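You operate a simulated robot arm through the tools that you are given. There is no shell and no other tool.

The job below is to be done with a simulated two-armed robot. You get a single attempt, and the scene is never put back.

## Task
Clamp the small carton, fold its side flaps, lay the brown tape strip on the seam and roll it down.
Fine: green lever down to HOLD; roll the whole strip with the orange roller and put the roller back; the other strips stay. Set down upright: orange roller.

Only the result counts: the job must be done as asked and must still hold three seconds after the hand-in. Knocking over, shifting, dropping, spilling or breaking anything else fails it. Flat cloth is picked up by pressing the open fingertips on it (5 to 10 N) and closing them slowly along it; thin cloth reads only 2 to 8 mm in the jaws.

## Robot
Two 7-joint arms with two-finger parallel grippers on one trunk that stands fixed in place. Base frame: the origin is at the foot of the trunk, x ahead of it, y to its left, z up; the work surface is at about z = 0.8. Lengths are in m, angles in rad, forces in N, time in s.
The left shoulder is at [0.11, 0.169, 1.511], the right one opposite. With the tool pointing down near the work surface each hand reaches from about 0.32 to 0.7 m from the base axis, measured 20 degrees to its own side. Payload 1.57 kg a hand.
Tool frame (each hand has its own): the origin (TCP) lies between the finger pads and is the grasp point; the fingertips stand 0.03 m ahead of it; z points along the fingers, y is the line along which they close. Largest opening 0.08 m; finger width 0.017, thickness 0.012; the body of the gripper, 0.04 by 0.082 m, starts 0.08 m behind the TCP.
Orientation is that of the tool frame in the base frame, as a unit quaternion [x, y, z, w]. With the fingers straight down and closing along the base's y, the tool's x points along the base's -x, its y along +y and its z along -z.

## Interface
- The arms move only by the tool play_rows. It takes "left_plan", "right_plan" or both (then of equal length, played together; a hand with none holds still); each is a list of rows, each a list of 3 entries, a list of its own where there are three numbers: the shift along the tool's x, y, z in m, then the turn, a rotation vector about the tool's x, y, z in rad, then the gripper command, from -1 (fully open) to 1 (shut), values between in proportion. In form: [[[x, y, z], [ax, ay, az], grip], ...]. A call has 1 to 20 rows; each row is the pose to reach, as a shift and turn from the pose commanded when the call began, along the tool's axes at that moment. A row lasts 0.2 s, in which the tool goes at most 0.05 m and 0.15 rad; a call with a longer step from one row to the next is refused whole, and so is a gripper value outside its range. A pose out of reach is approached as far as the arm can. The call stops where the force on the tool passes 80 N (or 10 N more than at its start, if that is more) or the arm is blocked; 0.2 s more then pass. The fingers move at their own pace (about 0.072 m/s each) and stop on an object; they squeeze with about 33 N. The grip force told is the motor's: it shows also when the fingers shut on nothing. Time passes only in rows, and 0.2 s behind the last, so rows that repeat a pose let the fingers close. It gives the time, the measured TCP pose, the force on the tool (base axes), the opening and the grip force at its end, in the units of the frame above (readings bear some noise), with the torque about the TCP (base axes, N m) and any sound that the robot's microphone picked up.
- Cameras (640 x 400 px; columns grow to the right, rows downward): "scene" is now at [0.1495, -0.025, 1.6897]; the picture's right is [-0.32, -0.95, 0.00], its down [-0.77, 0.26, -0.59] and it looks along [0.56, -0.19, -0.81] (base axes); focal length 308 px, centre (320, 200). "left" rides on the left gripper at [0.072, 0.007, -0.122] in its tool frame; the picture's right is [-0.09, 1.00, 0.00], its down [-0.84, -0.08, -0.54] and it looks along [-0.54, -0.05, 0.84] (tool axes); focal length 238 px, centre (320, 200). "right" rides on the right gripper at [0.072, -0.007, -0.122] in its tool frame; the picture's right is [0.09, 1.00, 0.00], its down [-0.84, 0.08, -0.54] and it looks along [-0.54, 0.05, 0.84] (tool axes); focal length 238 px, centre (320, 200). There is no depth. A picture from a camera that has moved, and an enlarged one, comes with that camera's place and axes in the base frame and with its lens.
- get_image(camera): a new picture of that camera. It takes no simulated time.
- lift_body(by): slides the trunk up (or, below 0, down) by that many m; the arms and the scene camera ride with it, the base frame stays. It gives what a move gives, with no picture.
- pan_tilt(pan, tilt): turns the head with the scene camera to pan (to the left, within 1.501 rad either way) and tilt (down, from -0.506 to 1.204), counted from straight ahead of the robot. It gives what a move gives.
- enlarge(camera, box): a new picture of the part [left, top, right, bottom] of that camera's present view, enlarged. It takes no simulated time.
- close_job(): hands the job in; it is judged then, once.

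Nothing tells you positions but the pictures and the camera data. Unless the task says otherwise, let go and move clear before handing in.

The tools are called after "Emit:" as a command line: name --argument value ..., lists and objects as JSON in quotes. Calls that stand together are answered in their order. play_rows: Moves the arms, as the interface text tells. Its arguments: {"type":"object","properties":{"left_plan":{"type":"array"},"right_plan":{"type":"array"}},"required":[]} The other tools are called the same way: lift_body (by) slides the trunk up or down; pan_tilt (pan, tilt) turns the head that bears the scene camera; get_image (camera) takes a picture; enlarge (camera, box) takes an enlarged picture of a part of a camera's view; close_job () hands the job in.

At the start:

```text
t: 0.0
left_position: [0.6194, -0.0049, 1.237]
left_tcp_rot: [0.0, 1.0, 0.0, 0.0]
left_contact_force: [-1.3, 1.6, 1.1]
left_moment: [0.03, 0.0, -0.03]
left_grip_width: 0.0801
left_gripper_force: 0.0
right_position: [0.4799, -0.5279, 1.2371]
right_tcp_rot: [0.0, 1.0, 0.0, -0.001]
right_contact_force: [-0.1, -0.5, -0.1]
right_moment: [0.01, 0.01, 0.03]
right_grip_width: 0.08
right_gripper_force: 0.1
trunk travel left (down, up): [-0.825, 0.065]
head pan, tilt: [-0.325, 0.944]
```

scene: 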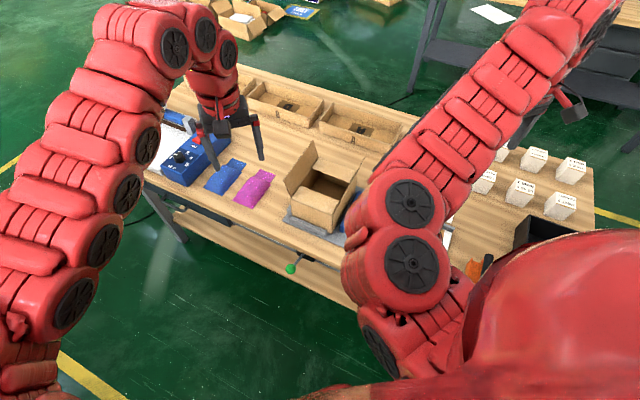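
right: 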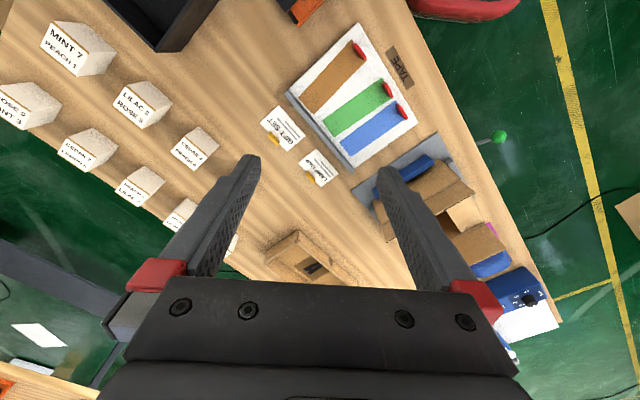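
left: 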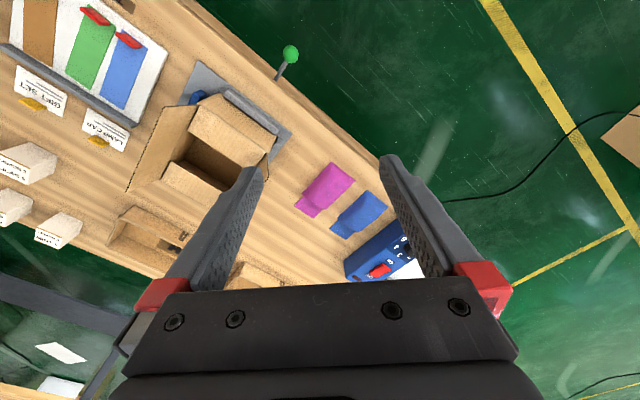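

The bench holds a small open carton in a clamp fixture with a green lever, a tape sheet with brown/green/blue strips, boxes and an orange thing near the right. I'll look closer before moving anything.

Emit:
enlarge --camera "right" --box '[260, 0, 580, 200]'

Emit:
enlarge --camera "left" --box '[0, 0, 320, 200]'

Emit:
enlarge --camera "scene" --box '[120, 60, 440, 280]'

```text
2.00 times, centred on (420, 100) of right
camera zoom: at [0.4073, -0.5341, 1.3603], right [-0.09, 1.0, 0.0], down [0.84, 0.08, 0.54], along [0.54, 0.05, -0.84], focal length 477 px, centre (120, 400)
```

zoom: 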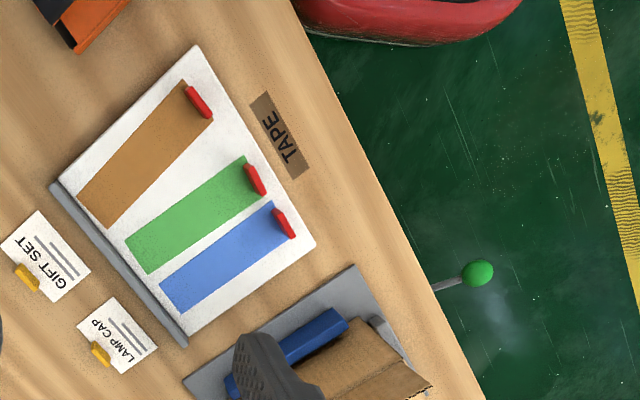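

```text
2.00 times, centred on (160, 100) of left
camera zoom: at [0.5474, 0.0023, 1.3601], right [0.09, 1.0, 0.0], down [0.84, -0.08, 0.54], along [0.54, -0.05, -0.84], focal length 477 px, centre (640, 400)
```

zoom: 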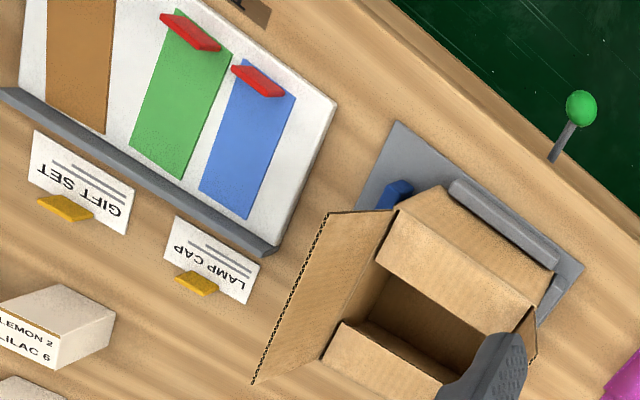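

```text
1.82 times, centred on (280, 170) of scene
camera zoom: at [0.1495, -0.025, 1.6897], right [-0.32, -0.95, 0.0], down [-0.77, 0.26, -0.59], along [0.56, -0.19, -0.81], focal length 560 px, centre (393, 254)
```

zoom: 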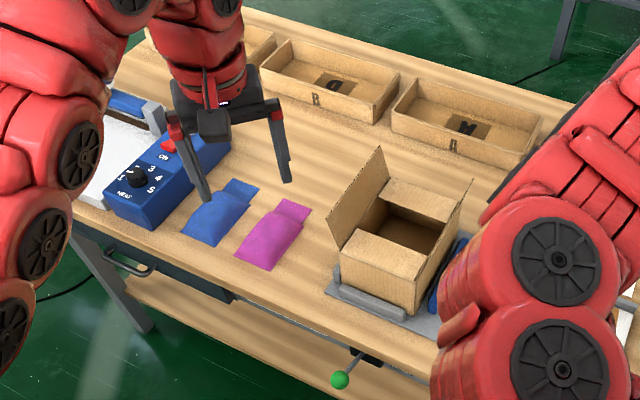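

I see a carton in a clamp fixture at roughly (0.65, -0.15), the knob near (0.555, -0.06, 0.77) and the tape sheet on its right. Next I look around with the head for the orange roller and for labels.

Emit:
pan_tilt --pan -0.75 --tilt 0.95

Emit:
get_image --camera "scene"

Emit:
enlarge --camera "right" --box '[100, 0, 420, 200]'

```text
t: 0.9
left_position: [0.6196, -0.0047, 1.2372]
left_tcp_rot: [0.0, 1.0, 0.0, 0.0]
left_contact_force: [-0.8, 0.1, 0.8]
left_moment: [-0.02, -0.01, 0.01]
left_grip_width: 0.0799
left_gripper_force: 0.2
right_position: [0.4788, -0.5281, 1.2374]
right_tcp_rot: [0.0, 1.0, 0.002, -0.001]
right_contact_force: [-0.9, -0.3, 0.3]
right_moment: [-0.01, 0.0, 0.01]
right_grip_width: 0.0803
right_gripper_force: 0.2
trunk travel left (down, up): [-0.825, 0.065]
head pan, tilt: [-0.75, 0.949]
```

```text
taken
camera scene: at [0.1335, -0.0513, 1.6893], right [-0.68, -0.73, 0.0], down [-0.6, 0.55, -0.58], along [0.43, -0.4, -0.81], focal length 308 px, centre (320, 200)
```

scene: 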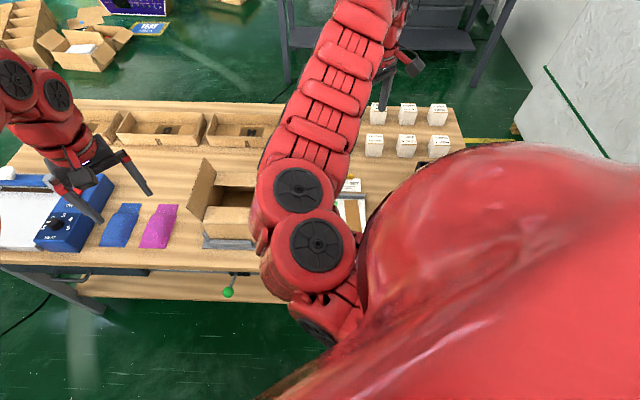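

```text
2.00 times, centred on (260, 100) of right
camera zoom: at [0.4072, -0.5341, 1.3602], right [-0.09, 1.0, 0.0], down [0.84, 0.08, 0.54], along [0.54, 0.05, -0.84], focal length 477 px, centre (440, 400)
```

zoom: 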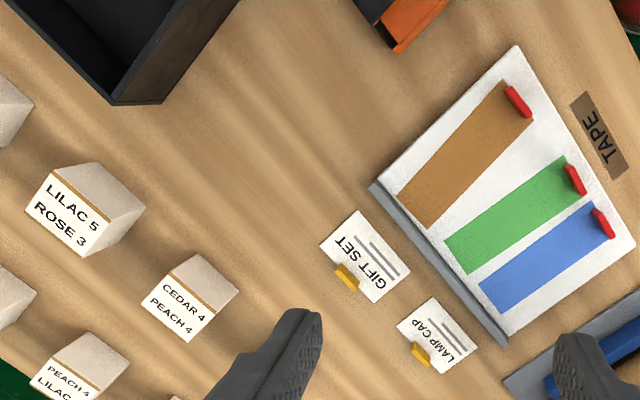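

The bench is turned about 45° (its depth direction is about (0.71, -0.71)), and the roller stands near (0.34, -0.56). I move both hands at height to get aligned wrist-camera views of the carton/lever and of the roller.

Emit:
play_rows --left_plan '[[[0.015, -0.01, 0], [0, 0, 0.13], -1], [[0.03, -0.02, 0], [0, 0, 0.26], -1], [[0.045, -0.03, 0], [0, 0, 0.39], -1], [[0.06, -0.04, 0], [0, 0, 0.52], -1], [[0.075, -0.05, 0], [0, 0, 0.65], -1], [[0.09, -0.06, 0], [0, 0, 0.785], -1]]' --right_plan '[[[0.025, 0, 0], [0, 0, 0], -1], [[0.05, 0, 0], [0, 0, 0], -1], [[0.075, 0, 0], [0, 0, 0], -1], [[0.1, 0, 0], [0, 0, 0], -1], [[0.125, 0, 0], [0, 0, 0], -1], [[0.15, 0, 0], [0, 0, 0], -1]]'

Emit:
get_image --camera "left"

Emit:
get_image --camera "right"

Emit:
get_image --camera "scene"

```text
t: 2.3
left_position: [0.566, -0.063, 1.2455]
left_tcp_rot: [0.368, 0.93, 0.001, 0.001]
left_contact_force: [-0.1, -0.5, 0.3]
left_moment: [0.07, -0.03, -0.02]
left_grip_width: 0.0799
left_gripper_force: 0.0
left hand out of reach, approached as far as the arm can: row 3, 4, 5, 6
right_position: [0.397, -0.5997, 1.245]
right_tcp_rot: [0.0, 1.0, 0.0, 0.0]
right_contact_force: [-0.4, -0.6, 1.1]
right_moment: [0.03, -0.02, -0.01]
right_grip_width: 0.0798
right_gripper_force: 0.2
right hand out of reach, approached as far as the arm can: row 1, 2, 3, 4, 5, 6
trunk travel left (down, up): [-0.825, 0.065]
head pan, tilt: [-0.75, 0.949]
```

```text
taken
camera left: at [0.5167, -0.0093, 1.3692], right [0.75, 0.66, 0.0], down [0.56, -0.63, 0.54], along [0.36, -0.4, -0.84], focal length 238 px, centre (320, 200)
```

left: 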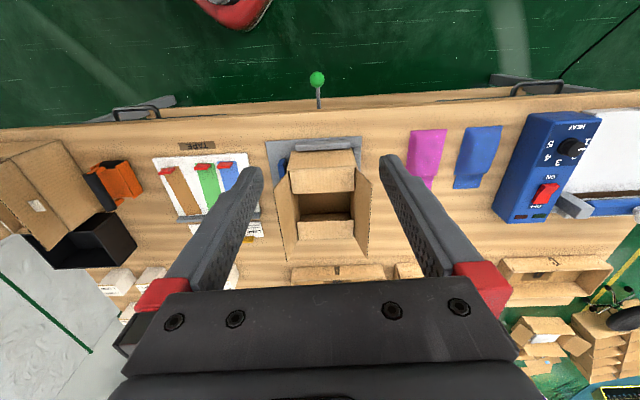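

```text
taken
camera right: at [0.3254, -0.6046, 1.3678], right [-0.09, 1.0, 0.0], down [0.84, 0.08, 0.54], along [0.54, 0.05, -0.84], focal length 238 px, centre (320, 200)
```

right: 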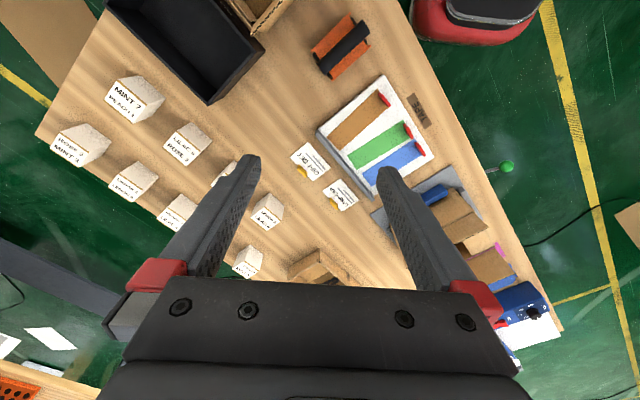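

```text
taken
camera scene: at [0.1307, -0.0555, 1.6894], right [-0.68, -0.73, 0.0], down [-0.59, 0.56, -0.58], along [0.43, -0.39, -0.81], focal length 308 px, centre (320, 200)
```

scene: 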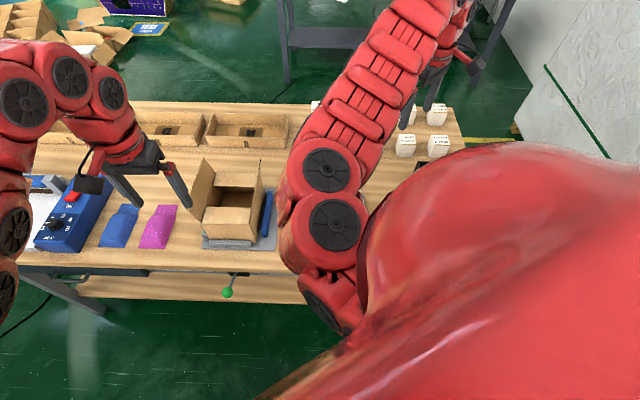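

Both wrist views now show the bench well. I zoom in on the carton, lever, tape and roller.

Emit:
enlarge --camera "left" --box '[240, 50, 400, 290]'

Emit:
enlarge --camera "right" --box '[280, 0, 520, 200]'

Emit:
enlarge --camera "left" --box '[60, 120, 270, 260]'

Emit:
enlarge --camera "scene" --box '[160, 130, 320, 310]'

```text
1.67 times, centred on (320, 170) of left
camera zoom: at [0.5167, -0.0093, 1.3692], right [0.75, 0.66, 0.0], down [0.56, -0.63, 0.54], along [0.36, -0.4, -0.84], focal length 397 px, centre (320, 250)
```

zoom: 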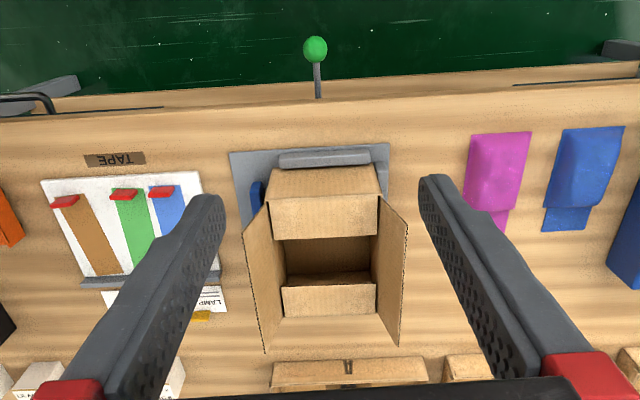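

```text
2.00 times, centred on (400, 100) of right
camera zoom: at [0.3254, -0.6046, 1.3678], right [-0.09, 1.0, 0.0], down [0.84, 0.08, 0.54], along [0.54, 0.05, -0.84], focal length 477 px, centre (160, 400)
```

zoom: 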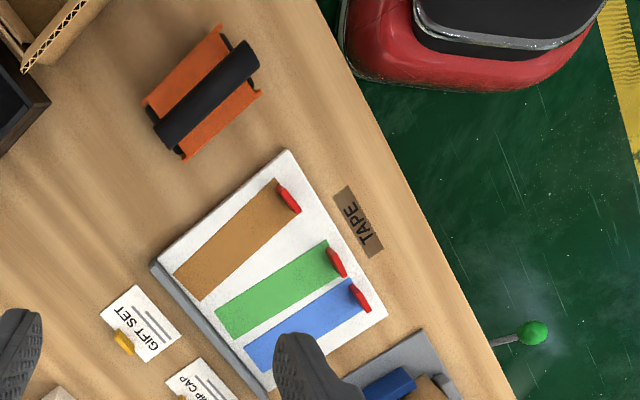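

```text
2.86 times, centred on (165, 190) of left
camera zoom: at [0.5167, -0.0093, 1.3692], right [0.75, 0.66, 0.0], down [0.56, -0.63, 0.54], along [0.36, -0.4, -0.84], focal length 681 px, centre (763, 229)
```

zoom: 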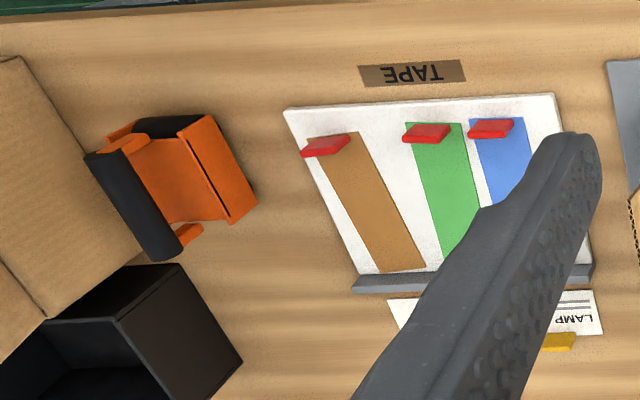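

```text
2.22 times, centred on (240, 220) of scene
camera zoom: at [0.1307, -0.0555, 1.6894], right [-0.68, -0.73, 0.0], down [-0.59, 0.56, -0.58], along [0.43, -0.39, -0.81], focal length 684 px, centre (498, 156)
```

zoom: 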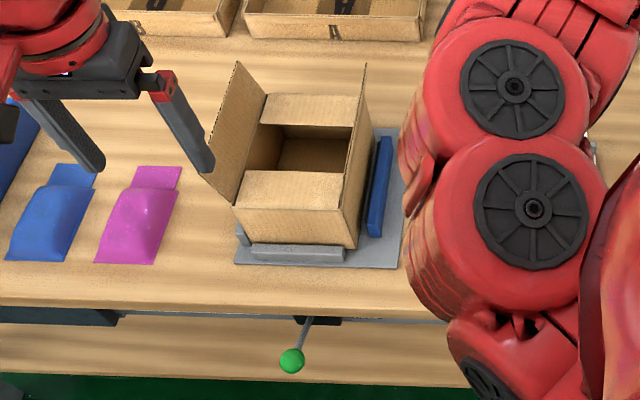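

The carton's top is at about z 0.93, spanning F 0.575–0.763 and L 0.284–0.421 in bench coordinates, with both side flaps standing up. The roller's black handle is at about z 0.89, near (0.32, -0.56). I lower the right hand a bit to learn how out-of-reach commands are handled, and to look closer at the roller.

Emit:
play_rows --right_plan '[[[0, 0, 0.04], [0, 0, 0], -1], [[0, 0, 0.08], [0, 0, 0], -1], [[0, 0, 0.12], [0, 0, 0], -1]]'

```text
t: 3.1
left_position: [0.568, -0.0597, 1.2446]
left_tcp_rot: [0.366, 0.931, -0.001, 0.0]
left_contact_force: [-0.9, 0.7, 0.0]
left_moment: [-0.02, 0.01, 0.01]
left_grip_width: 0.0802
left_gripper_force: 0.2
right_position: [0.3993, -0.6072, 1.2018]
right_tcp_rot: [0.0, 1.0, 0.0, 0.0]
right_contact_force: [-0.3, 0.8, 0.4]
right_moment: [0.03, 0.02, 0.02]
right_grip_width: 0.0798
right_gripper_force: 0.0
right hand out of reach, approached as far as the arm can: row 1, 2, 3
trunk travel left (down, up): [-0.825, 0.065]
head pan, tilt: [-0.75, 0.949]
```

The right hand could not settle at that spot with heading 0; a heading turned towards the bench should suit the arm better. I turn it 45° to align with the bench.

Emit:
play_rows --right_plan '[[[0, 0, 0], [0, 0, 0.13], -1], [[0, 0, 0], [0, 0, 0.26], -1], [[0, 0, 0], [0, 0, 0.39], -1], [[0, 0, 0], [0, 0, 0.52], -1], [[0, 0, 0], [0, 0, 0.65], -1], [[0, 0, 0], [0, 0, 0.785], -1], [[0, 0, 0], [0, 0, 0.785], -1]]'

Emit:
get_image --camera "right"

Emit:
get_image --camera "scene"

```text
t: 4.7
left_position: [0.5677, -0.0595, 1.2443]
left_tcp_rot: [0.366, 0.931, 0.0, 0.001]
left_contact_force: [-0.7, 0.1, 0.0]
left_moment: [-0.01, -0.03, -0.01]
left_grip_width: 0.08
left_gripper_force: 0.2
right_position: [0.4178, -0.5938, 1.1994]
right_tcp_rot: [0.365, 0.931, 0.001, -0.003]
right_contact_force: [1.2, -0.3, -0.6]
right_moment: [-0.02, 0.02, -0.01]
right_grip_width: 0.0797
right_gripper_force: 0.0
right hand out of reach, approached as far as the arm can: row 3, 4, 5, 6, 7
trunk travel left (down, up): [-0.825, 0.065]
head pan, tilt: [-0.75, 0.949]
```

```text
taken
camera right: at [0.3613, -0.5494, 1.3228], right [0.61, 0.79, 0.0], down [0.67, -0.51, 0.54], along [0.43, -0.33, -0.84], focal length 238 px, centre (320, 200)
```

right: 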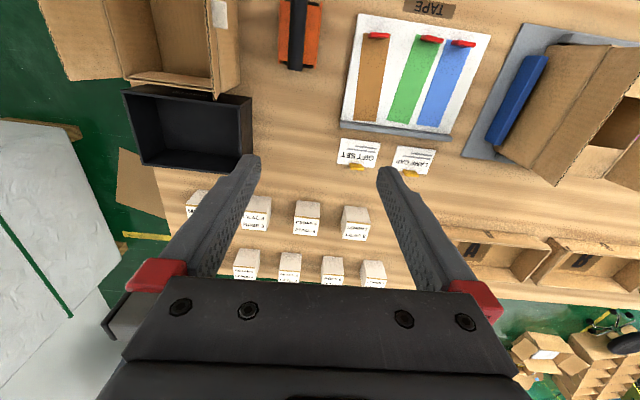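

```text
taken
camera scene: at [0.1331, -0.0517, 1.6893], right [-0.68, -0.73, 0.0], down [-0.59, 0.55, -0.58], along [0.43, -0.4, -0.81], focal length 308 px, centre (320, 200)
```

scene: 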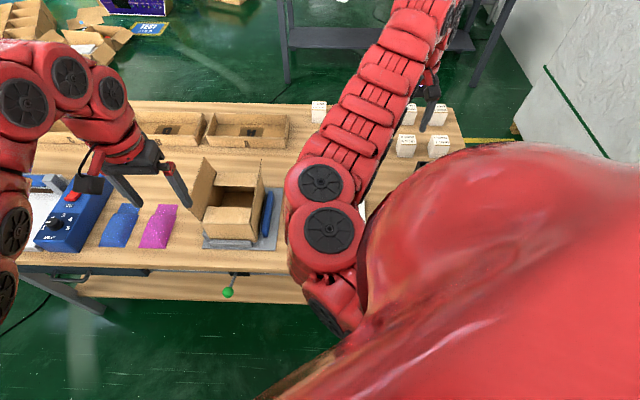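

The strips lie straight along the bench depth; the roller is upright with its handle on top. I lower the right hand to about z 1.0 where the reach should improve.

Emit:
play_rows --right_plan '[[[0, 0, 0.03], [0, 0, 0], -1], [[0, 0, 0.06], [0, 0, 0], -1], [[0, 0, 0.09], [0, 0, 0], -1], [[0, 0, 0.1], [0, 0, 0], -1], [[0, 0, 0.1], [0, 0, 0], -1]]'

Emit:
get_image --camera "right"

```text
t: 5.9
left_position: [0.5689, -0.0627, 1.2449]
left_tcp_rot: [0.366, 0.93, 0.0, 0.0]
left_contact_force: [0.2, -1.5, -0.8]
left_moment: [-0.02, 0.03, 0.0]
left_grip_width: 0.0801
left_gripper_force: 0.0
right_position: [0.4197, -0.6013, 1.0923]
right_tcp_rot: [0.383, 0.924, 0.001, -0.004]
right_contact_force: [-0.4, 0.1, 0.1]
right_moment: [0.02, 0.02, -0.03]
right_grip_width: 0.0799
right_gripper_force: 0.0
right hand out of reach, approached as far as the arm can: row 1, 2, 3, 4, 5
trunk travel left (down, up): [-0.825, 0.065]
head pan, tilt: [-0.75, 0.949]
```

```text
taken
camera right: at [0.3655, -0.5546, 1.2163], right [0.64, 0.77, 0.0], down [0.65, -0.54, 0.54], along [0.41, -0.34, -0.84], focal length 238 px, centre (320, 200)
```

right: 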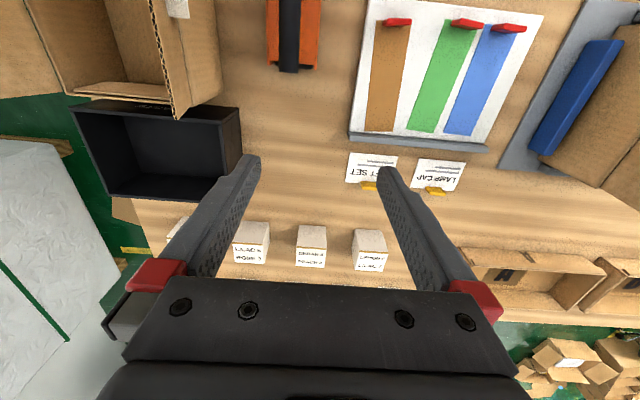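

The arm seems limited to wrist distances of about 0.52–0.73 m from the shoulder, so I'll choose the trunk height to suit each step. Now I look closely at the lever and its surroundings.

Emit:
enlarge --camera "scene" --box '[190, 230, 290, 310]'

Emit:
enlarge --camera "left" --box '[270, 40, 370, 120]'

Emit:
enlarge --camera "right" --box '[220, 0, 560, 160]'

```text
5.00 times, centred on (240, 270) of scene
camera zoom: at [0.1343, -0.0536, 1.6892], right [-0.68, -0.73, 0.0], down [-0.59, 0.56, -0.58], along [0.42, -0.4, -0.81], focal length 1540 px, centre (720, -150)
```

zoom: 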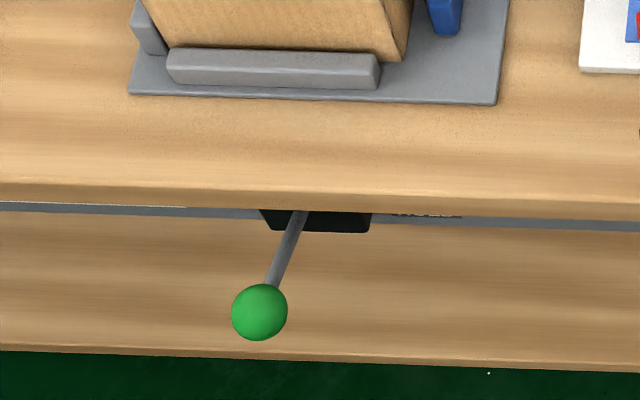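

```text
5.00 times, centred on (320, 80) of left
camera zoom: at [0.5196, -0.0078, 1.3679], right [0.75, 0.67, 0.0], down [0.56, -0.63, 0.54], along [0.36, -0.4, -0.84], focal length 1192 px, centre (320, 800)
```

zoom: 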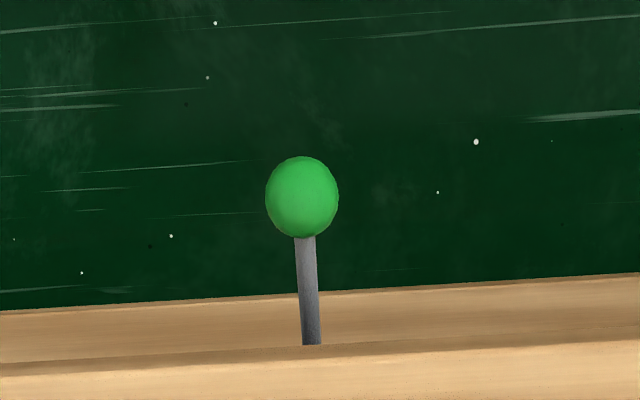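

```text
1.88 times, centred on (390, 80) of right
camera zoom: at [0.3655, -0.5546, 1.2163], right [0.64, 0.77, 0.0], down [0.65, -0.54, 0.54], along [0.41, -0.34, -0.84], focal length 449 px, centre (188, 426)
```

zoom: 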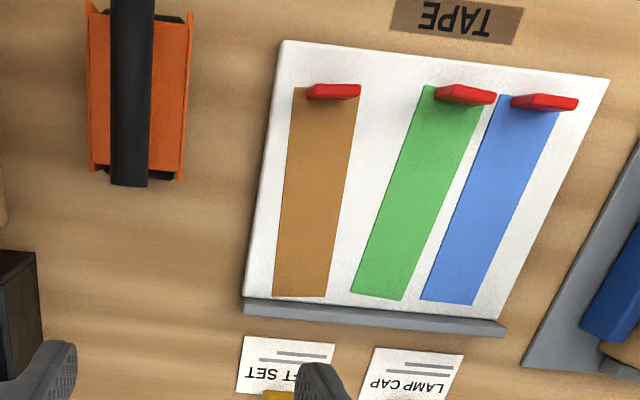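

The knob is a ~33 mm green ball at about (0.555, -0.062, 0.761), just ahead of the bench edge. I raise the right hand clear before lowering the trunk for better forward reach.

Emit:
play_rows --right_plan '[[[-0.018, 0.0158, -0.035], [0, 0, 0], -1], [[-0.036, 0.0316, -0.07], [0, 0, 0], -1], [[-0.054, 0.0475, -0.106], [0, 0, 0], -1], [[-0.072, 0.0633, -0.141], [0, 0, 0], -1], [[-0.09, 0.079, -0.177], [0, 0, 0], -1], [[-0.108, 0.095, -0.212], [0, 0, 0], -1], [[-0.126, 0.111, -0.248], [0, 0, 0], -1], [[-0.1435, 0.1266, -0.283], [0, 0, 0], -1], [[-0.1435, 0.1266, -0.283], [0, 0, 0], -1]]' --left_plan '[[[0, 0, 0], [0, 0, 0], -1], [[0, 0, 0], [0, 0, 0], -1], [[0, 0, 0], [0, 0, 0], -1], [[0, 0, 0], [0, 0, 0], -1], [[0, 0, 0], [0, 0, 0], -1], [[0, 0.01, 0], [0, 0, 0], -1], [[-0.01, 0.02, 0], [0, 0, 0], -1], [[-0.01, 0.02, 0], [0, 0, 0], -1], [[-0.01, 0.02, 0], [0, 0, 0], -1]]'

```text
t: 7.9
left_position: [0.587, -0.0524, 1.2449]
left_tcp_rot: [0.383, 0.924, 0.0, 0.0]
left_contact_force: [-0.1, 0.5, 0.3]
left_moment: [0.03, 0.01, 0.0]
left_grip_width: 0.0799
left_gripper_force: 0.1
right_position: [0.5406, -0.5834, 1.2861]
right_tcp_rot: [0.383, 0.924, -0.002, 0.001]
right_contact_force: [-0.1, -0.3, -0.2]
right_moment: [0.0, -0.02, -0.06]
right_grip_width: 0.0801
right_gripper_force: 0.1
right hand out of reach, approached as far as the arm can: row 5, 6, 7, 8, 9
trunk travel left (down, up): [-0.825, 0.065]
head pan, tilt: [-0.75, 0.949]
```

Both hands are high and clear (commanded poses reset to what was reached). Now I lower the trunk by 0.25 m; nothing stands beneath either hand at that height.

Emit:
lift_body --by -0.25

Emit:
get_image --camera "scene"

Emit:
get_image --camera "left"

Emit:
get_image --camera "right"

```text
t: 10.5
left_position: [0.5884, -0.0531, 0.9939]
left_tcp_rot: [0.383, 0.924, 0.0, 0.0]
left_contact_force: [0.9, 0.1, -0.2]
left_moment: [0.03, 0.0, -0.01]
left_grip_width: 0.08
left_gripper_force: 0.1
right_position: [0.5411, -0.5831, 1.036]
right_tcp_rot: [0.383, 0.924, -0.001, 0.001]
right_contact_force: [0.4, 0.2, 0.1]
right_moment: [0.03, -0.04, -0.01]
right_grip_width: 0.08
right_gripper_force: 0.1
trunk travel left (down, up): [-0.575, 0.315]
head pan, tilt: [-0.75, 0.949]
```

```text
taken
camera scene: at [0.1332, -0.0514, 1.4394], right [-0.68, -0.73, 0.0], down [-0.59, 0.55, -0.58], along [0.43, -0.4, -0.81], focal length 308 px, centre (320, 200)
```

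scene: 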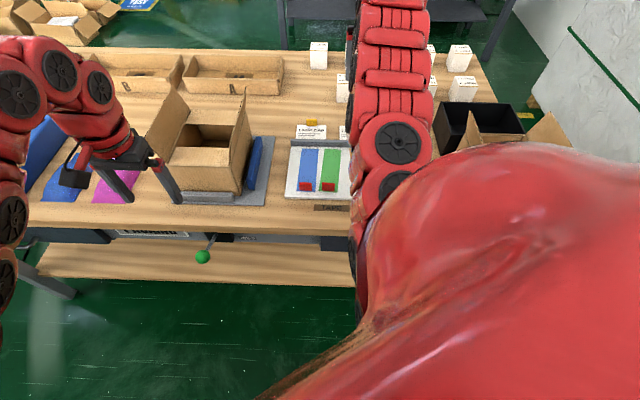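

```text
taken
camera left: at [0.5414, 0.0037, 1.1178], right [0.77, 0.64, 0.0], down [0.54, -0.65, 0.54], along [0.35, -0.42, -0.84], focal length 238 px, centre (320, 200)
```

left: 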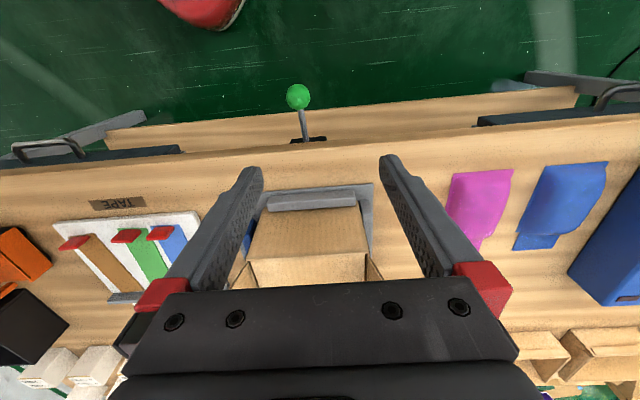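

```text
taken
camera right: at [0.4852, -0.5361, 1.1584], right [0.64, 0.77, 0.0], down [0.65, -0.54, 0.54], along [0.42, -0.35, -0.84], focal length 238 px, centre (320, 200)
```

right: 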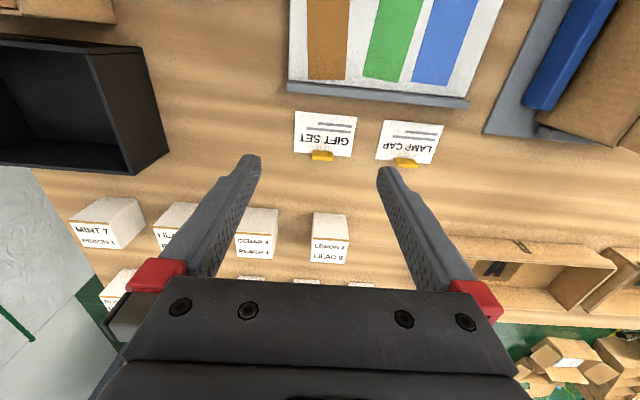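

The scene view is now closer. I zoom in on the lever housing and carton from it.

Emit:
enlarge --camera "scene" --box '[100, 215, 260, 315]'

Emit:
enlarge --camera "scene" --box '[120, 70, 360, 220]'

Emit:
enlarge --camera "left" --box '[250, 60, 370, 160]'

```text
4.00 times, centred on (180, 265) of scene
camera zoom: at [0.1332, -0.0514, 1.4394], right [-0.68, -0.73, 0.0], down [-0.59, 0.55, -0.58], along [0.43, -0.4, -0.81], focal length 1232 px, centre (880, -60)
```

zoom: 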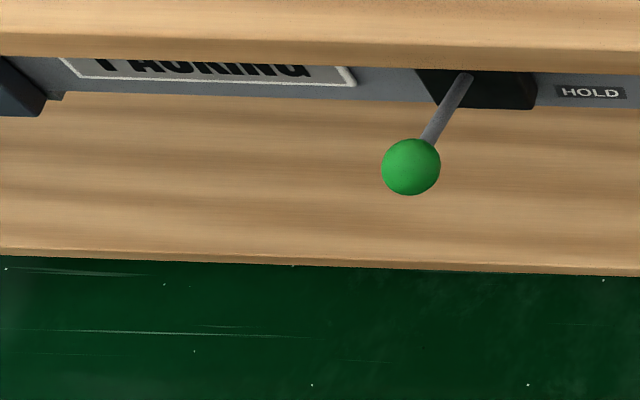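

```text
2.67 times, centred on (240, 145) of scene
camera zoom: at [0.1332, -0.0514, 1.4394], right [-0.68, -0.73, 0.0], down [-0.59, 0.55, -0.58], along [0.43, -0.4, -0.81], focal length 821 px, centre (533, 347)
```

zoom: 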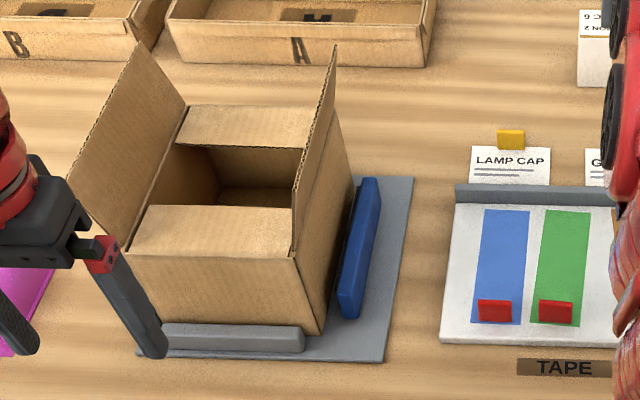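

```text
4.00 times, centred on (310, 110) of left
camera zoom: at [0.5414, 0.0037, 1.1178], right [0.77, 0.64, 0.0], down [0.54, -0.65, 0.54], along [0.35, -0.42, -0.84], focal length 953 px, centre (360, 560)
```

zoom: 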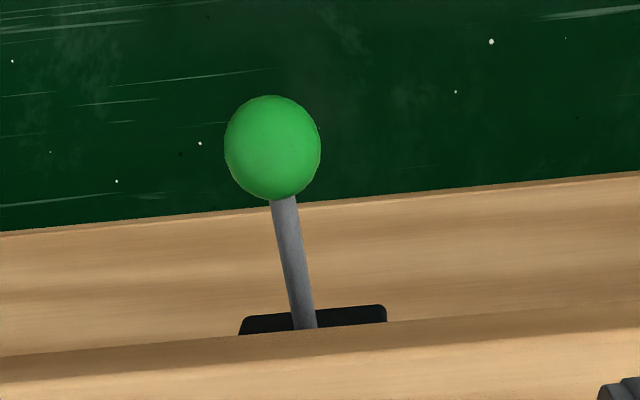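

The lever's knob is at about F 0.437, L 0.349, z 0.766, its stem slanting up towards the robot at ~30° from a pivot under the bench edge; HOLD is to be reached by pushing it down. I bring the left hand above the knob with the fingers part-closed to cradle the ball.

Emit:
play_rows --left_plan '[[[0.01, -0.015, 0.02], [0, 0, 0], 0.0], [[0.0216, -0.0295, 0.04], [0, 0, 0], 0.5], [[0.0216, -0.0295, 0.08], [0, 0, 0], 0.5], [[0.0216, -0.0295, 0.11], [0, 0, 0], 0.5], [[0.0216, -0.0295, 0.13], [0, 0, 0], 0.5], [[0.0216, -0.0295, 0.144], [0, 0, 0], 0.5], [[0.0216, -0.0295, 0.144], [0, 0, 0], 0.5]]'

Emit:
get_image --camera "scene"

Emit:
get_image --camera "left"

```text
t: 12.1
left_position: [0.5776, -0.0537, 0.9813]
left_tcp_rot: [0.382, 0.924, -0.001, 0.0]
left_contact_force: [0.4, -0.5, -0.5]
left_moment: [0.02, -0.05, -0.02]
left_grip_width: 0.0197
left_gripper_force: 0.1
left hand out of reach, approached as far as the arm can: row 1, 2, 3, 4, 5, 6, 7
right_position: [0.5407, -0.5827, 1.0345]
right_tcp_rot: [0.382, 0.924, -0.001, 0.001]
right_contact_force: [-0.2, 0.6, -0.6]
right_moment: [0.02, 0.03, 0.01]
right_grip_width: 0.0801
right_gripper_force: 0.1
trunk travel left (down, up): [-0.575, 0.315]
head pan, tilt: [-0.75, 0.949]
```

```text
taken
camera scene: at [0.1334, -0.0514, 1.4393], right [-0.68, -0.73, 0.0], down [-0.59, 0.55, -0.58], along [0.43, -0.4, -0.81], focal length 308 px, centre (320, 200)
```

scene: 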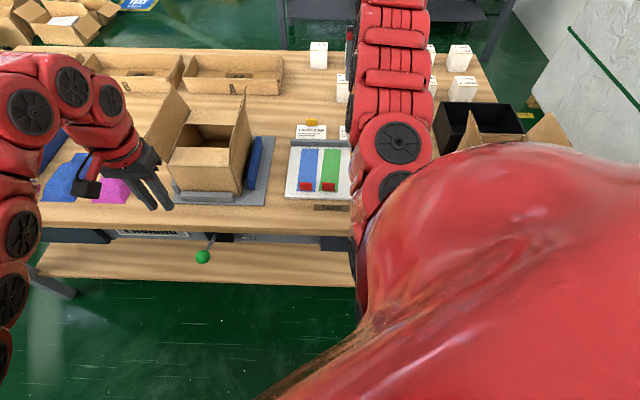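

```text
taken
camera left: at [0.5312, 0.0013, 1.1039], right [0.77, 0.64, 0.0], down [0.54, -0.65, 0.54], along [0.35, -0.42, -0.84], focal length 238 px, centre (320, 200)
```

left: 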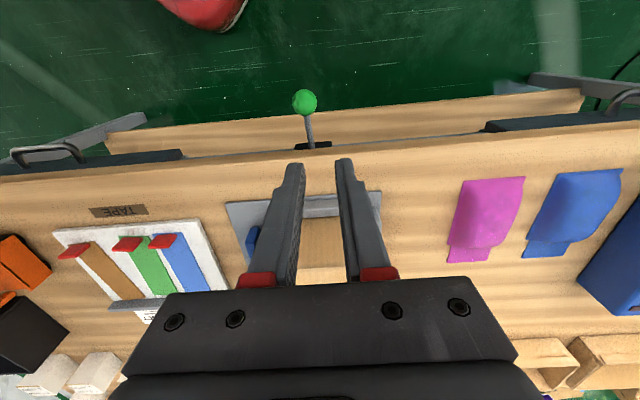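

The left arm got stuck at its inner reach limit on the way; I should go outward and down first, then in towards the knob.

Emit:
play_rows --left_plan '[[[-0.0141, 0.0141, 0.01], [0, 0, 0], 0.5], [[-0.0141, 0.0141, 0.05], [0, 0, 0], 0.5], [[-0.0141, 0.0141, 0.09], [0, 0, 0], 0.5], [[-0.0141, 0.0141, 0.12], [0, 0, 0], 0.5], [[0.0, -0.004, 0.122], [0, 0, 0], 0.5], [[0.0144, -0.0214, 0.125], [0, 0, 0], 0.5], [[0.0144, -0.0214, 0.125], [0, 0, 0], 0.5]]'

```text
t: 13.7
left_position: [0.5993, -0.0491, 0.8648]
left_tcp_rot: [0.383, 0.924, 0.0, -0.001]
left_contact_force: [-0.5, -0.1, 0.2]
left_moment: [-0.03, 0.0, 0.04]
left_grip_width: 0.0204
left_gripper_force: 0.1
left hand out of reach, approached as far as the arm can: row 5, 6, 7
right_position: [0.5415, -0.5829, 1.035]
right_tcp_rot: [0.382, 0.924, -0.001, 0.002]
right_contact_force: [0.8, -0.4, -0.3]
right_moment: [-0.01, -0.03, -0.02]
right_grip_width: 0.0802
right_gripper_force: 0.1
trunk travel left (down, up): [-0.575, 0.315]
head pan, tilt: [-0.75, 0.949]
```

At this trunk height the left arm cannot come closer in. I raise the trunk by 0.13 m so that the knob lies lower relative to the shoulder.

Emit:
lift_body --by 0.13

Emit:
play_rows --left_plan '[[[0, 0, 0.04], [0, 0, 0], 0.5], [[0, 0, 0.08], [0, 0, 0], 0.5], [[0, 0, 0.12], [0, 0, 0], 0.5], [[0.01, -0.01, 0.13], [0, 0, 0], 0.5], [[0.02, -0.025, 0.14], [0, 0, 0], 0.5], [[0.0264, -0.04, 0.145], [0, 0, 0], 0.5], [[0.0264, -0.04, 0.145], [0, 0, 0], 0.5]]'

Emit:
get_image --camera "left"

Emit:
get_image --camera "scene"

```text
t: 15.2
left_position: [0.5988, -0.0488, 0.9941]
left_tcp_rot: [0.382, 0.924, 0.001, 0.0]
left_contact_force: [0.2, 0.5, -1.0]
left_moment: [-0.04, -0.03, 0.01]
left_grip_width: 0.0198
left_gripper_force: 0.0
right_position: [0.5401, -0.5824, 1.1669]
right_tcp_rot: [0.383, 0.924, 0.0, 0.0]
right_contact_force: [0.8, -0.1, -0.1]
right_moment: [-0.02, -0.02, -0.01]
right_grip_width: 0.0803
right_gripper_force: 0.0
trunk travel left (down, up): [-0.705, 0.185]
head pan, tilt: [-0.75, 0.949]
```

```text
t: 16.8
left_position: [0.5521, -0.0557, 0.8513]
left_tcp_rot: [0.381, 0.924, 0.0, -0.001]
left_contact_force: [-0.4, -0.2, 0.3]
left_moment: [0.0, 0.03, 0.03]
left_grip_width: 0.0201
left_gripper_force: 0.0
right_position: [0.5405, -0.5832, 1.1659]
right_tcp_rot: [0.383, 0.924, -0.001, 0.001]
right_contact_force: [-0.6, -0.3, -0.3]
right_moment: [-0.02, -0.02, 0.02]
right_grip_width: 0.0803
right_gripper_force: 0.1
trunk travel left (down, up): [-0.705, 0.185]
head pan, tilt: [-0.75, 0.949]
```

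```text
taken
camera left: at [0.5047, -0.0012, 0.9729], right [0.77, 0.64, 0.0], down [0.54, -0.65, 0.54], along [0.35, -0.42, -0.84], focal length 238 px, centre (320, 200)
```

left: 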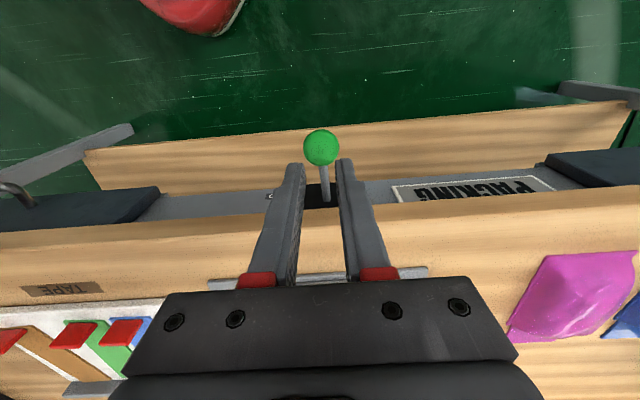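

```text
taken
camera scene: at [0.1338, -0.0513, 1.5693], right [-0.68, -0.73, 0.0], down [-0.59, 0.55, -0.58], along [0.43, -0.4, -0.81], focal length 308 px, centre (320, 200)
```

scene: 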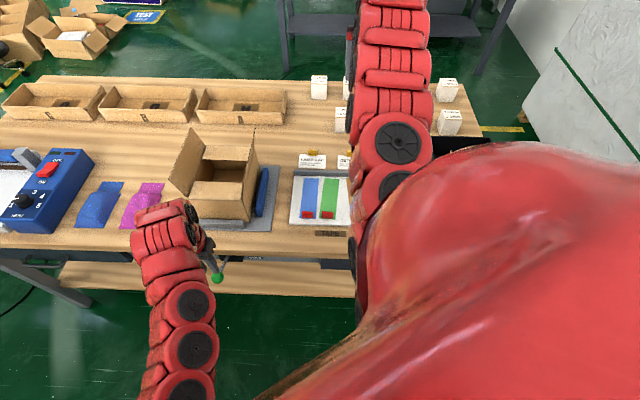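

The left hand is now right above the knob, aligned in L and F. I push down gently in steps, watching the force.

Emit:
play_rows --left_plan '[[[0, 0, 0.02], [0, 0, 0], 0.5], [[0, 0, 0.035], [0, 0, 0], 0.5], [[0, 0, 0.045], [0, 0, 0], 0.5], [[0, 0, 0.055], [0, 0, 0], 0.5], [[0, 0, 0.065], [0, 0, 0], 0.5], [[0, 0, 0.075], [0, 0, 0], 0.5]]'

Emit:
get_image --camera "left"

```text
t: 18.2
left_position: [0.551, -0.0578, 0.7733]
left_tcp_rot: [0.383, 0.924, 0.0, 0.001]
left_contact_force: [0.2, 0.4, 0.0]
left_moment: [0.01, -0.02, -0.01]
left_grip_width: 0.0201
left_gripper_force: 0.1
right_position: [0.5406, -0.5829, 1.1649]
right_tcp_rot: [0.383, 0.924, -0.001, 0.002]
right_contact_force: [0.4, 1.5, -0.3]
right_moment: [0.03, 0.01, -0.01]
right_grip_width: 0.0802
right_gripper_force: 0.1
trunk travel left (down, up): [-0.705, 0.185]
head pan, tilt: [-0.75, 0.949]
```

```text
taken
camera left: at [0.5043, -0.0024, 0.8967], right [0.77, 0.64, 0.0], down [0.54, -0.65, 0.54], along [0.35, -0.42, -0.84], focal length 238 px, centre (320, 200)
```

left: 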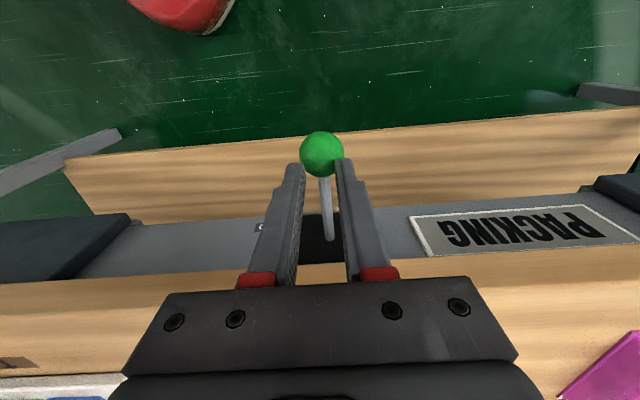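

The knob followed the fingers down (now about z 0.728, near horizontal) with almost no resistance. I keep pushing until it meets its stop.

Emit:
play_rows --left_plan '[[[0, 0, 0.01], [0, 0, 0], 0.5], [[0, 0, 0.02], [0, 0, 0], 0.5], [[0, 0, 0.03], [0, 0, 0], 0.5], [[0, 0, 0.04], [0, 0, 0], 0.5], [[0, 0, 0.05], [0, 0, 0], 0.5]]'

Emit:
get_image --camera "left"

Emit:
get_image --camera "scene"

```text
t: 19.4
left_position: [0.5509, -0.0595, 0.7251]
left_tcp_rot: [0.383, 0.924, 0.0, 0.0]
left_contact_force: [0.9, -0.4, -0.5]
left_moment: [-0.01, 0.02, -0.04]
left_grip_width: 0.0202
left_gripper_force: 0.5
right_position: [0.5413, -0.5836, 1.165]
right_tcp_rot: [0.383, 0.924, 0.0, 0.0]
right_contact_force: [-0.1, 0.0, -0.3]
right_moment: [-0.01, -0.01, -0.02]
right_grip_width: 0.0797
right_gripper_force: 0.2
trunk travel left (down, up): [-0.705, 0.185]
head pan, tilt: [-0.75, 0.949]
```

```text
taken
camera left: at [0.5044, -0.0031, 0.8477], right [0.77, 0.64, 0.0], down [0.54, -0.65, 0.54], along [0.35, -0.42, -0.84], focal length 238 px, centre (320, 200)
```

left: 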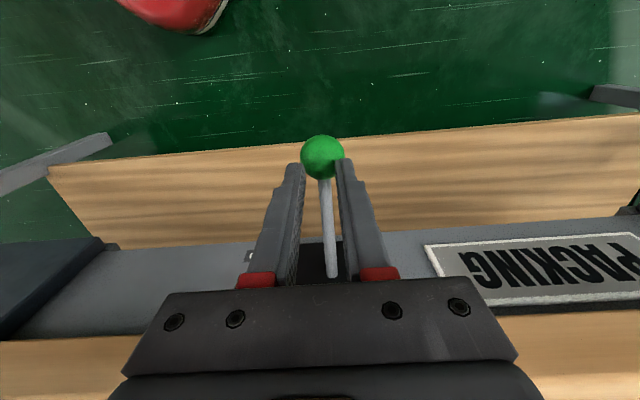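

```text
taken
camera scene: at [0.1335, -0.0514, 1.5693], right [-0.68, -0.73, 0.0], down [-0.59, 0.55, -0.58], along [0.43, -0.4, -0.81], focal length 308 px, centre (320, 200)
```

scene: 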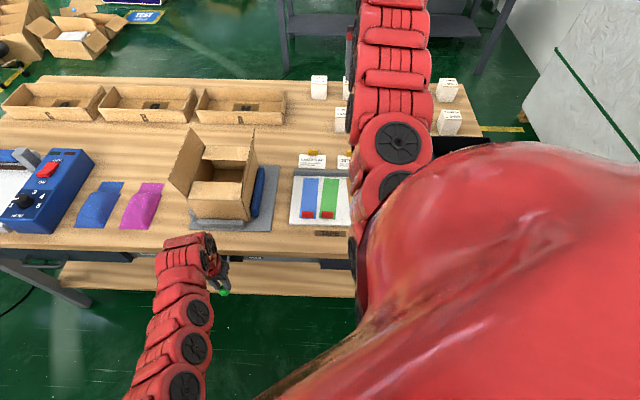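

The lever keeps following freely, and the blue jaw seems to be closing on the carton. I push on further towards the stop.

Emit:
play_rows --left_plan '[[[0, 0, 0.008], [0, 0, 0], 0.5], [[-0.002, 0, 0.016], [0, 0, 0], 0.5], [[-0.004, 0, 0.024], [0, 0, 0], 0.5], [[-0.006, 0, 0.032], [0, 0, 0], 0.5], [[-0.008, 0, 0.04], [0, 0, 0], 0.5]]'

Emit:
get_image --camera "left"

Emit:
enlarge --camera "scene" --box '[160, 110, 360, 310]'

```text
t: 20.6
left_position: [0.5584, -0.0638, 0.7]
left_tcp_rot: [0.383, 0.924, 0.003, 0.007]
left_contact_force: [-29.1, 17.6, 74.0]
left_moment: [1.03, 1.73, -0.17]
left_grip_width: 0.0251
left_gripper_force: 36.3
right_position: [0.5342, -0.5804, 1.1721]
right_tcp_rot: [0.382, 0.924, -0.001, 0.005]
right_contact_force: [1.1, 0.2, 0.2]
right_moment: [-0.05, 0.1, 0.02]
right_grip_width: 0.0799
right_gripper_force: 0.1
trunk travel left (down, up): [-0.705, 0.185]
head pan, tilt: [-0.75, 0.949]
stopped in row 5 (left hand): the force on the tool passed its limit at 97 N (the readings are from after the stop); the commanded pose is now the measured one
```

```text
taken
camera left: at [0.5089, -0.007, 0.8229], right [0.77, 0.64, 0.01], down [0.53, -0.65, 0.55], along [0.36, -0.42, -0.84], focal length 238 px, centre (320, 200)
```

left: 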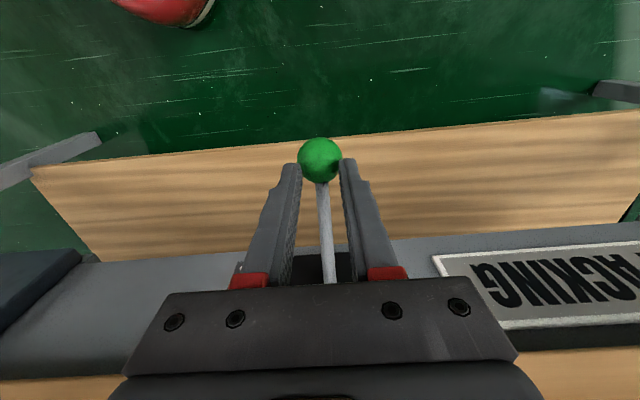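

```text
2.00 times, centred on (260, 210) of scene
camera zoom: at [0.1225, -0.0485, 1.5713], right [-0.68, -0.73, 0.0], down [-0.59, 0.55, -0.59], along [0.43, -0.4, -0.81], focal length 616 px, centre (440, 180)
```

zoom: 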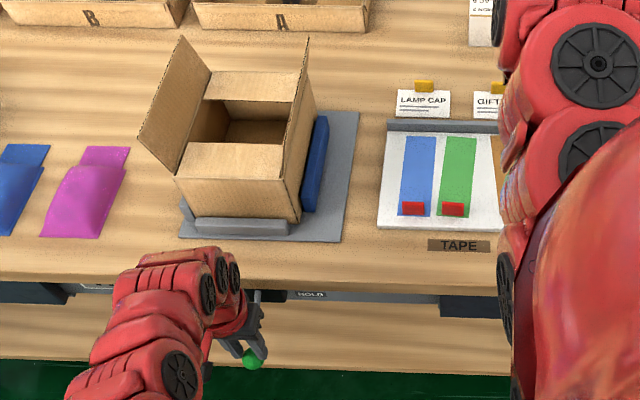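

A firm stop was reached (97 N) and the blue jaw now touches the carton. I back the hand straight up and check that the lever stays down.

Emit:
play_rows --left_plan '[[[0, 0, -0.01], [0, 0, 0], 0.5], [[0, 0, -0.03], [0, 0, 0], 0.4], [[0, 0, -0.07], [0, 0, 0], 0.4], [[0, 0, -0.11], [0, 0, 0], 0.4], [[0.0, 0.0, -0.15], [0, 0, 0], 0.4], [[0.0, 0.0, -0.15], [0, 0, 0], 0.4]]'

Emit:
get_image --camera "left"

Emit:
enlarge --camera "scene" --box '[160, 110, 360, 310]'

```text
t: 22.0
left_position: [0.5594, -0.0648, 0.8428]
left_tcp_rot: [0.384, 0.924, 0.001, 0.004]
left_contact_force: [0.5, -0.6, -0.1]
left_moment: [0.02, 0.05, -0.01]
left_grip_width: 0.0241
left_gripper_force: 0.1
right_position: [0.5428, -0.5819, 1.1656]
right_tcp_rot: [0.383, 0.924, -0.001, 0.0]
right_contact_force: [0.1, -0.1, 0.0]
right_moment: [-0.01, -0.03, 0.01]
right_grip_width: 0.0798
right_gripper_force: 0.0
trunk travel left (down, up): [-0.705, 0.185]
head pan, tilt: [-0.75, 0.949]
```

```text
taken
camera left: at [0.511, -0.008, 0.9667], right [0.77, 0.64, 0.01], down [0.53, -0.65, 0.55], along [0.35, -0.42, -0.84], focal length 238 px, centre (320, 200)
```

left: 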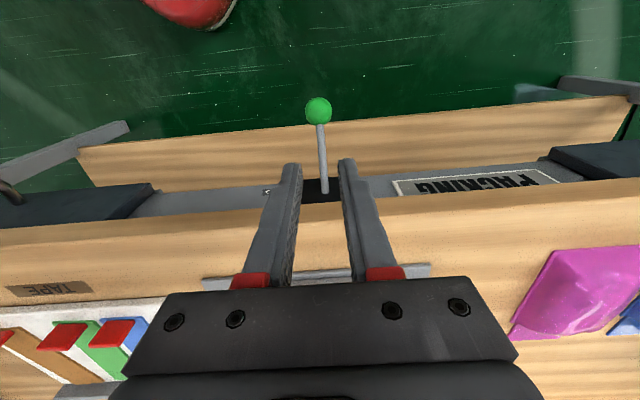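

```text
2.00 times, centred on (260, 210) of scene
camera zoom: at [0.1341, -0.0513, 1.5692], right [-0.68, -0.73, 0.0], down [-0.6, 0.55, -0.58], along [0.43, -0.4, -0.81], focal length 616 px, centre (440, 180)
```

zoom: 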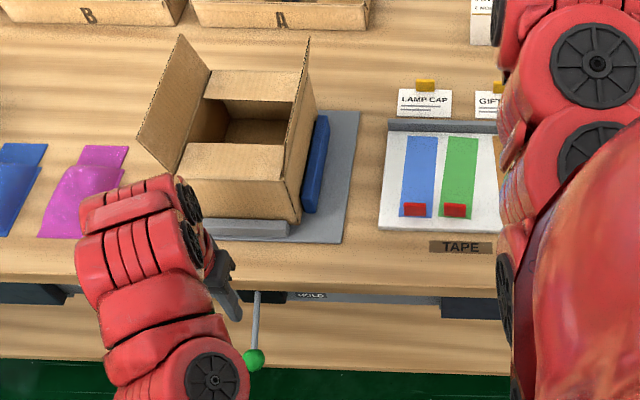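

The lever stays down at HOLD (knob ≈ z 0.655) and the jaw grips the carton. Next come the side flaps: I look closely at the carton geometry.

Emit:
enlarge --camera "scene" --box '[160, 115, 300, 245]'

Emit:
get_image --camera "right"

```text
3.08 times, centred on (230, 180) of scene
camera zoom: at [0.1341, -0.0513, 1.5692], right [-0.68, -0.73, 0.0], down [-0.6, 0.55, -0.58], along [0.43, -0.4, -0.81], focal length 948 px, centre (597, 262)
```

zoom: 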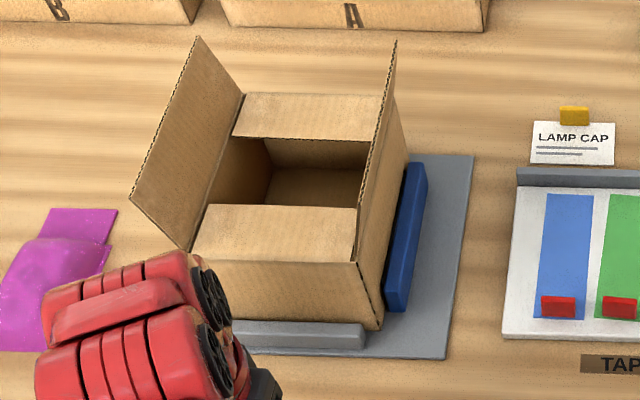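

```text
taken
camera right: at [0.486, -0.536, 1.288], right [0.64, 0.77, 0.0], down [0.65, -0.54, 0.54], along [0.42, -0.35, -0.84], focal length 238 px, centre (320, 200)
```

right: 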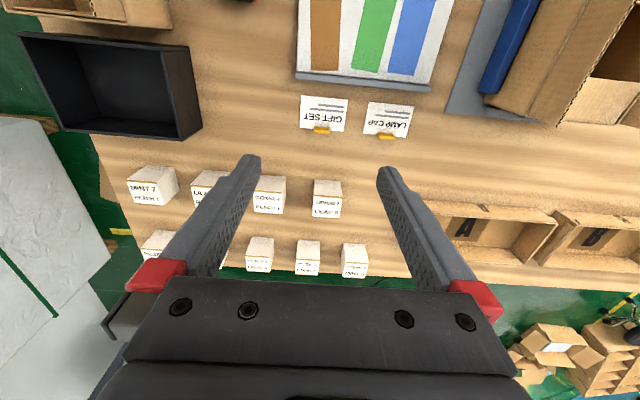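

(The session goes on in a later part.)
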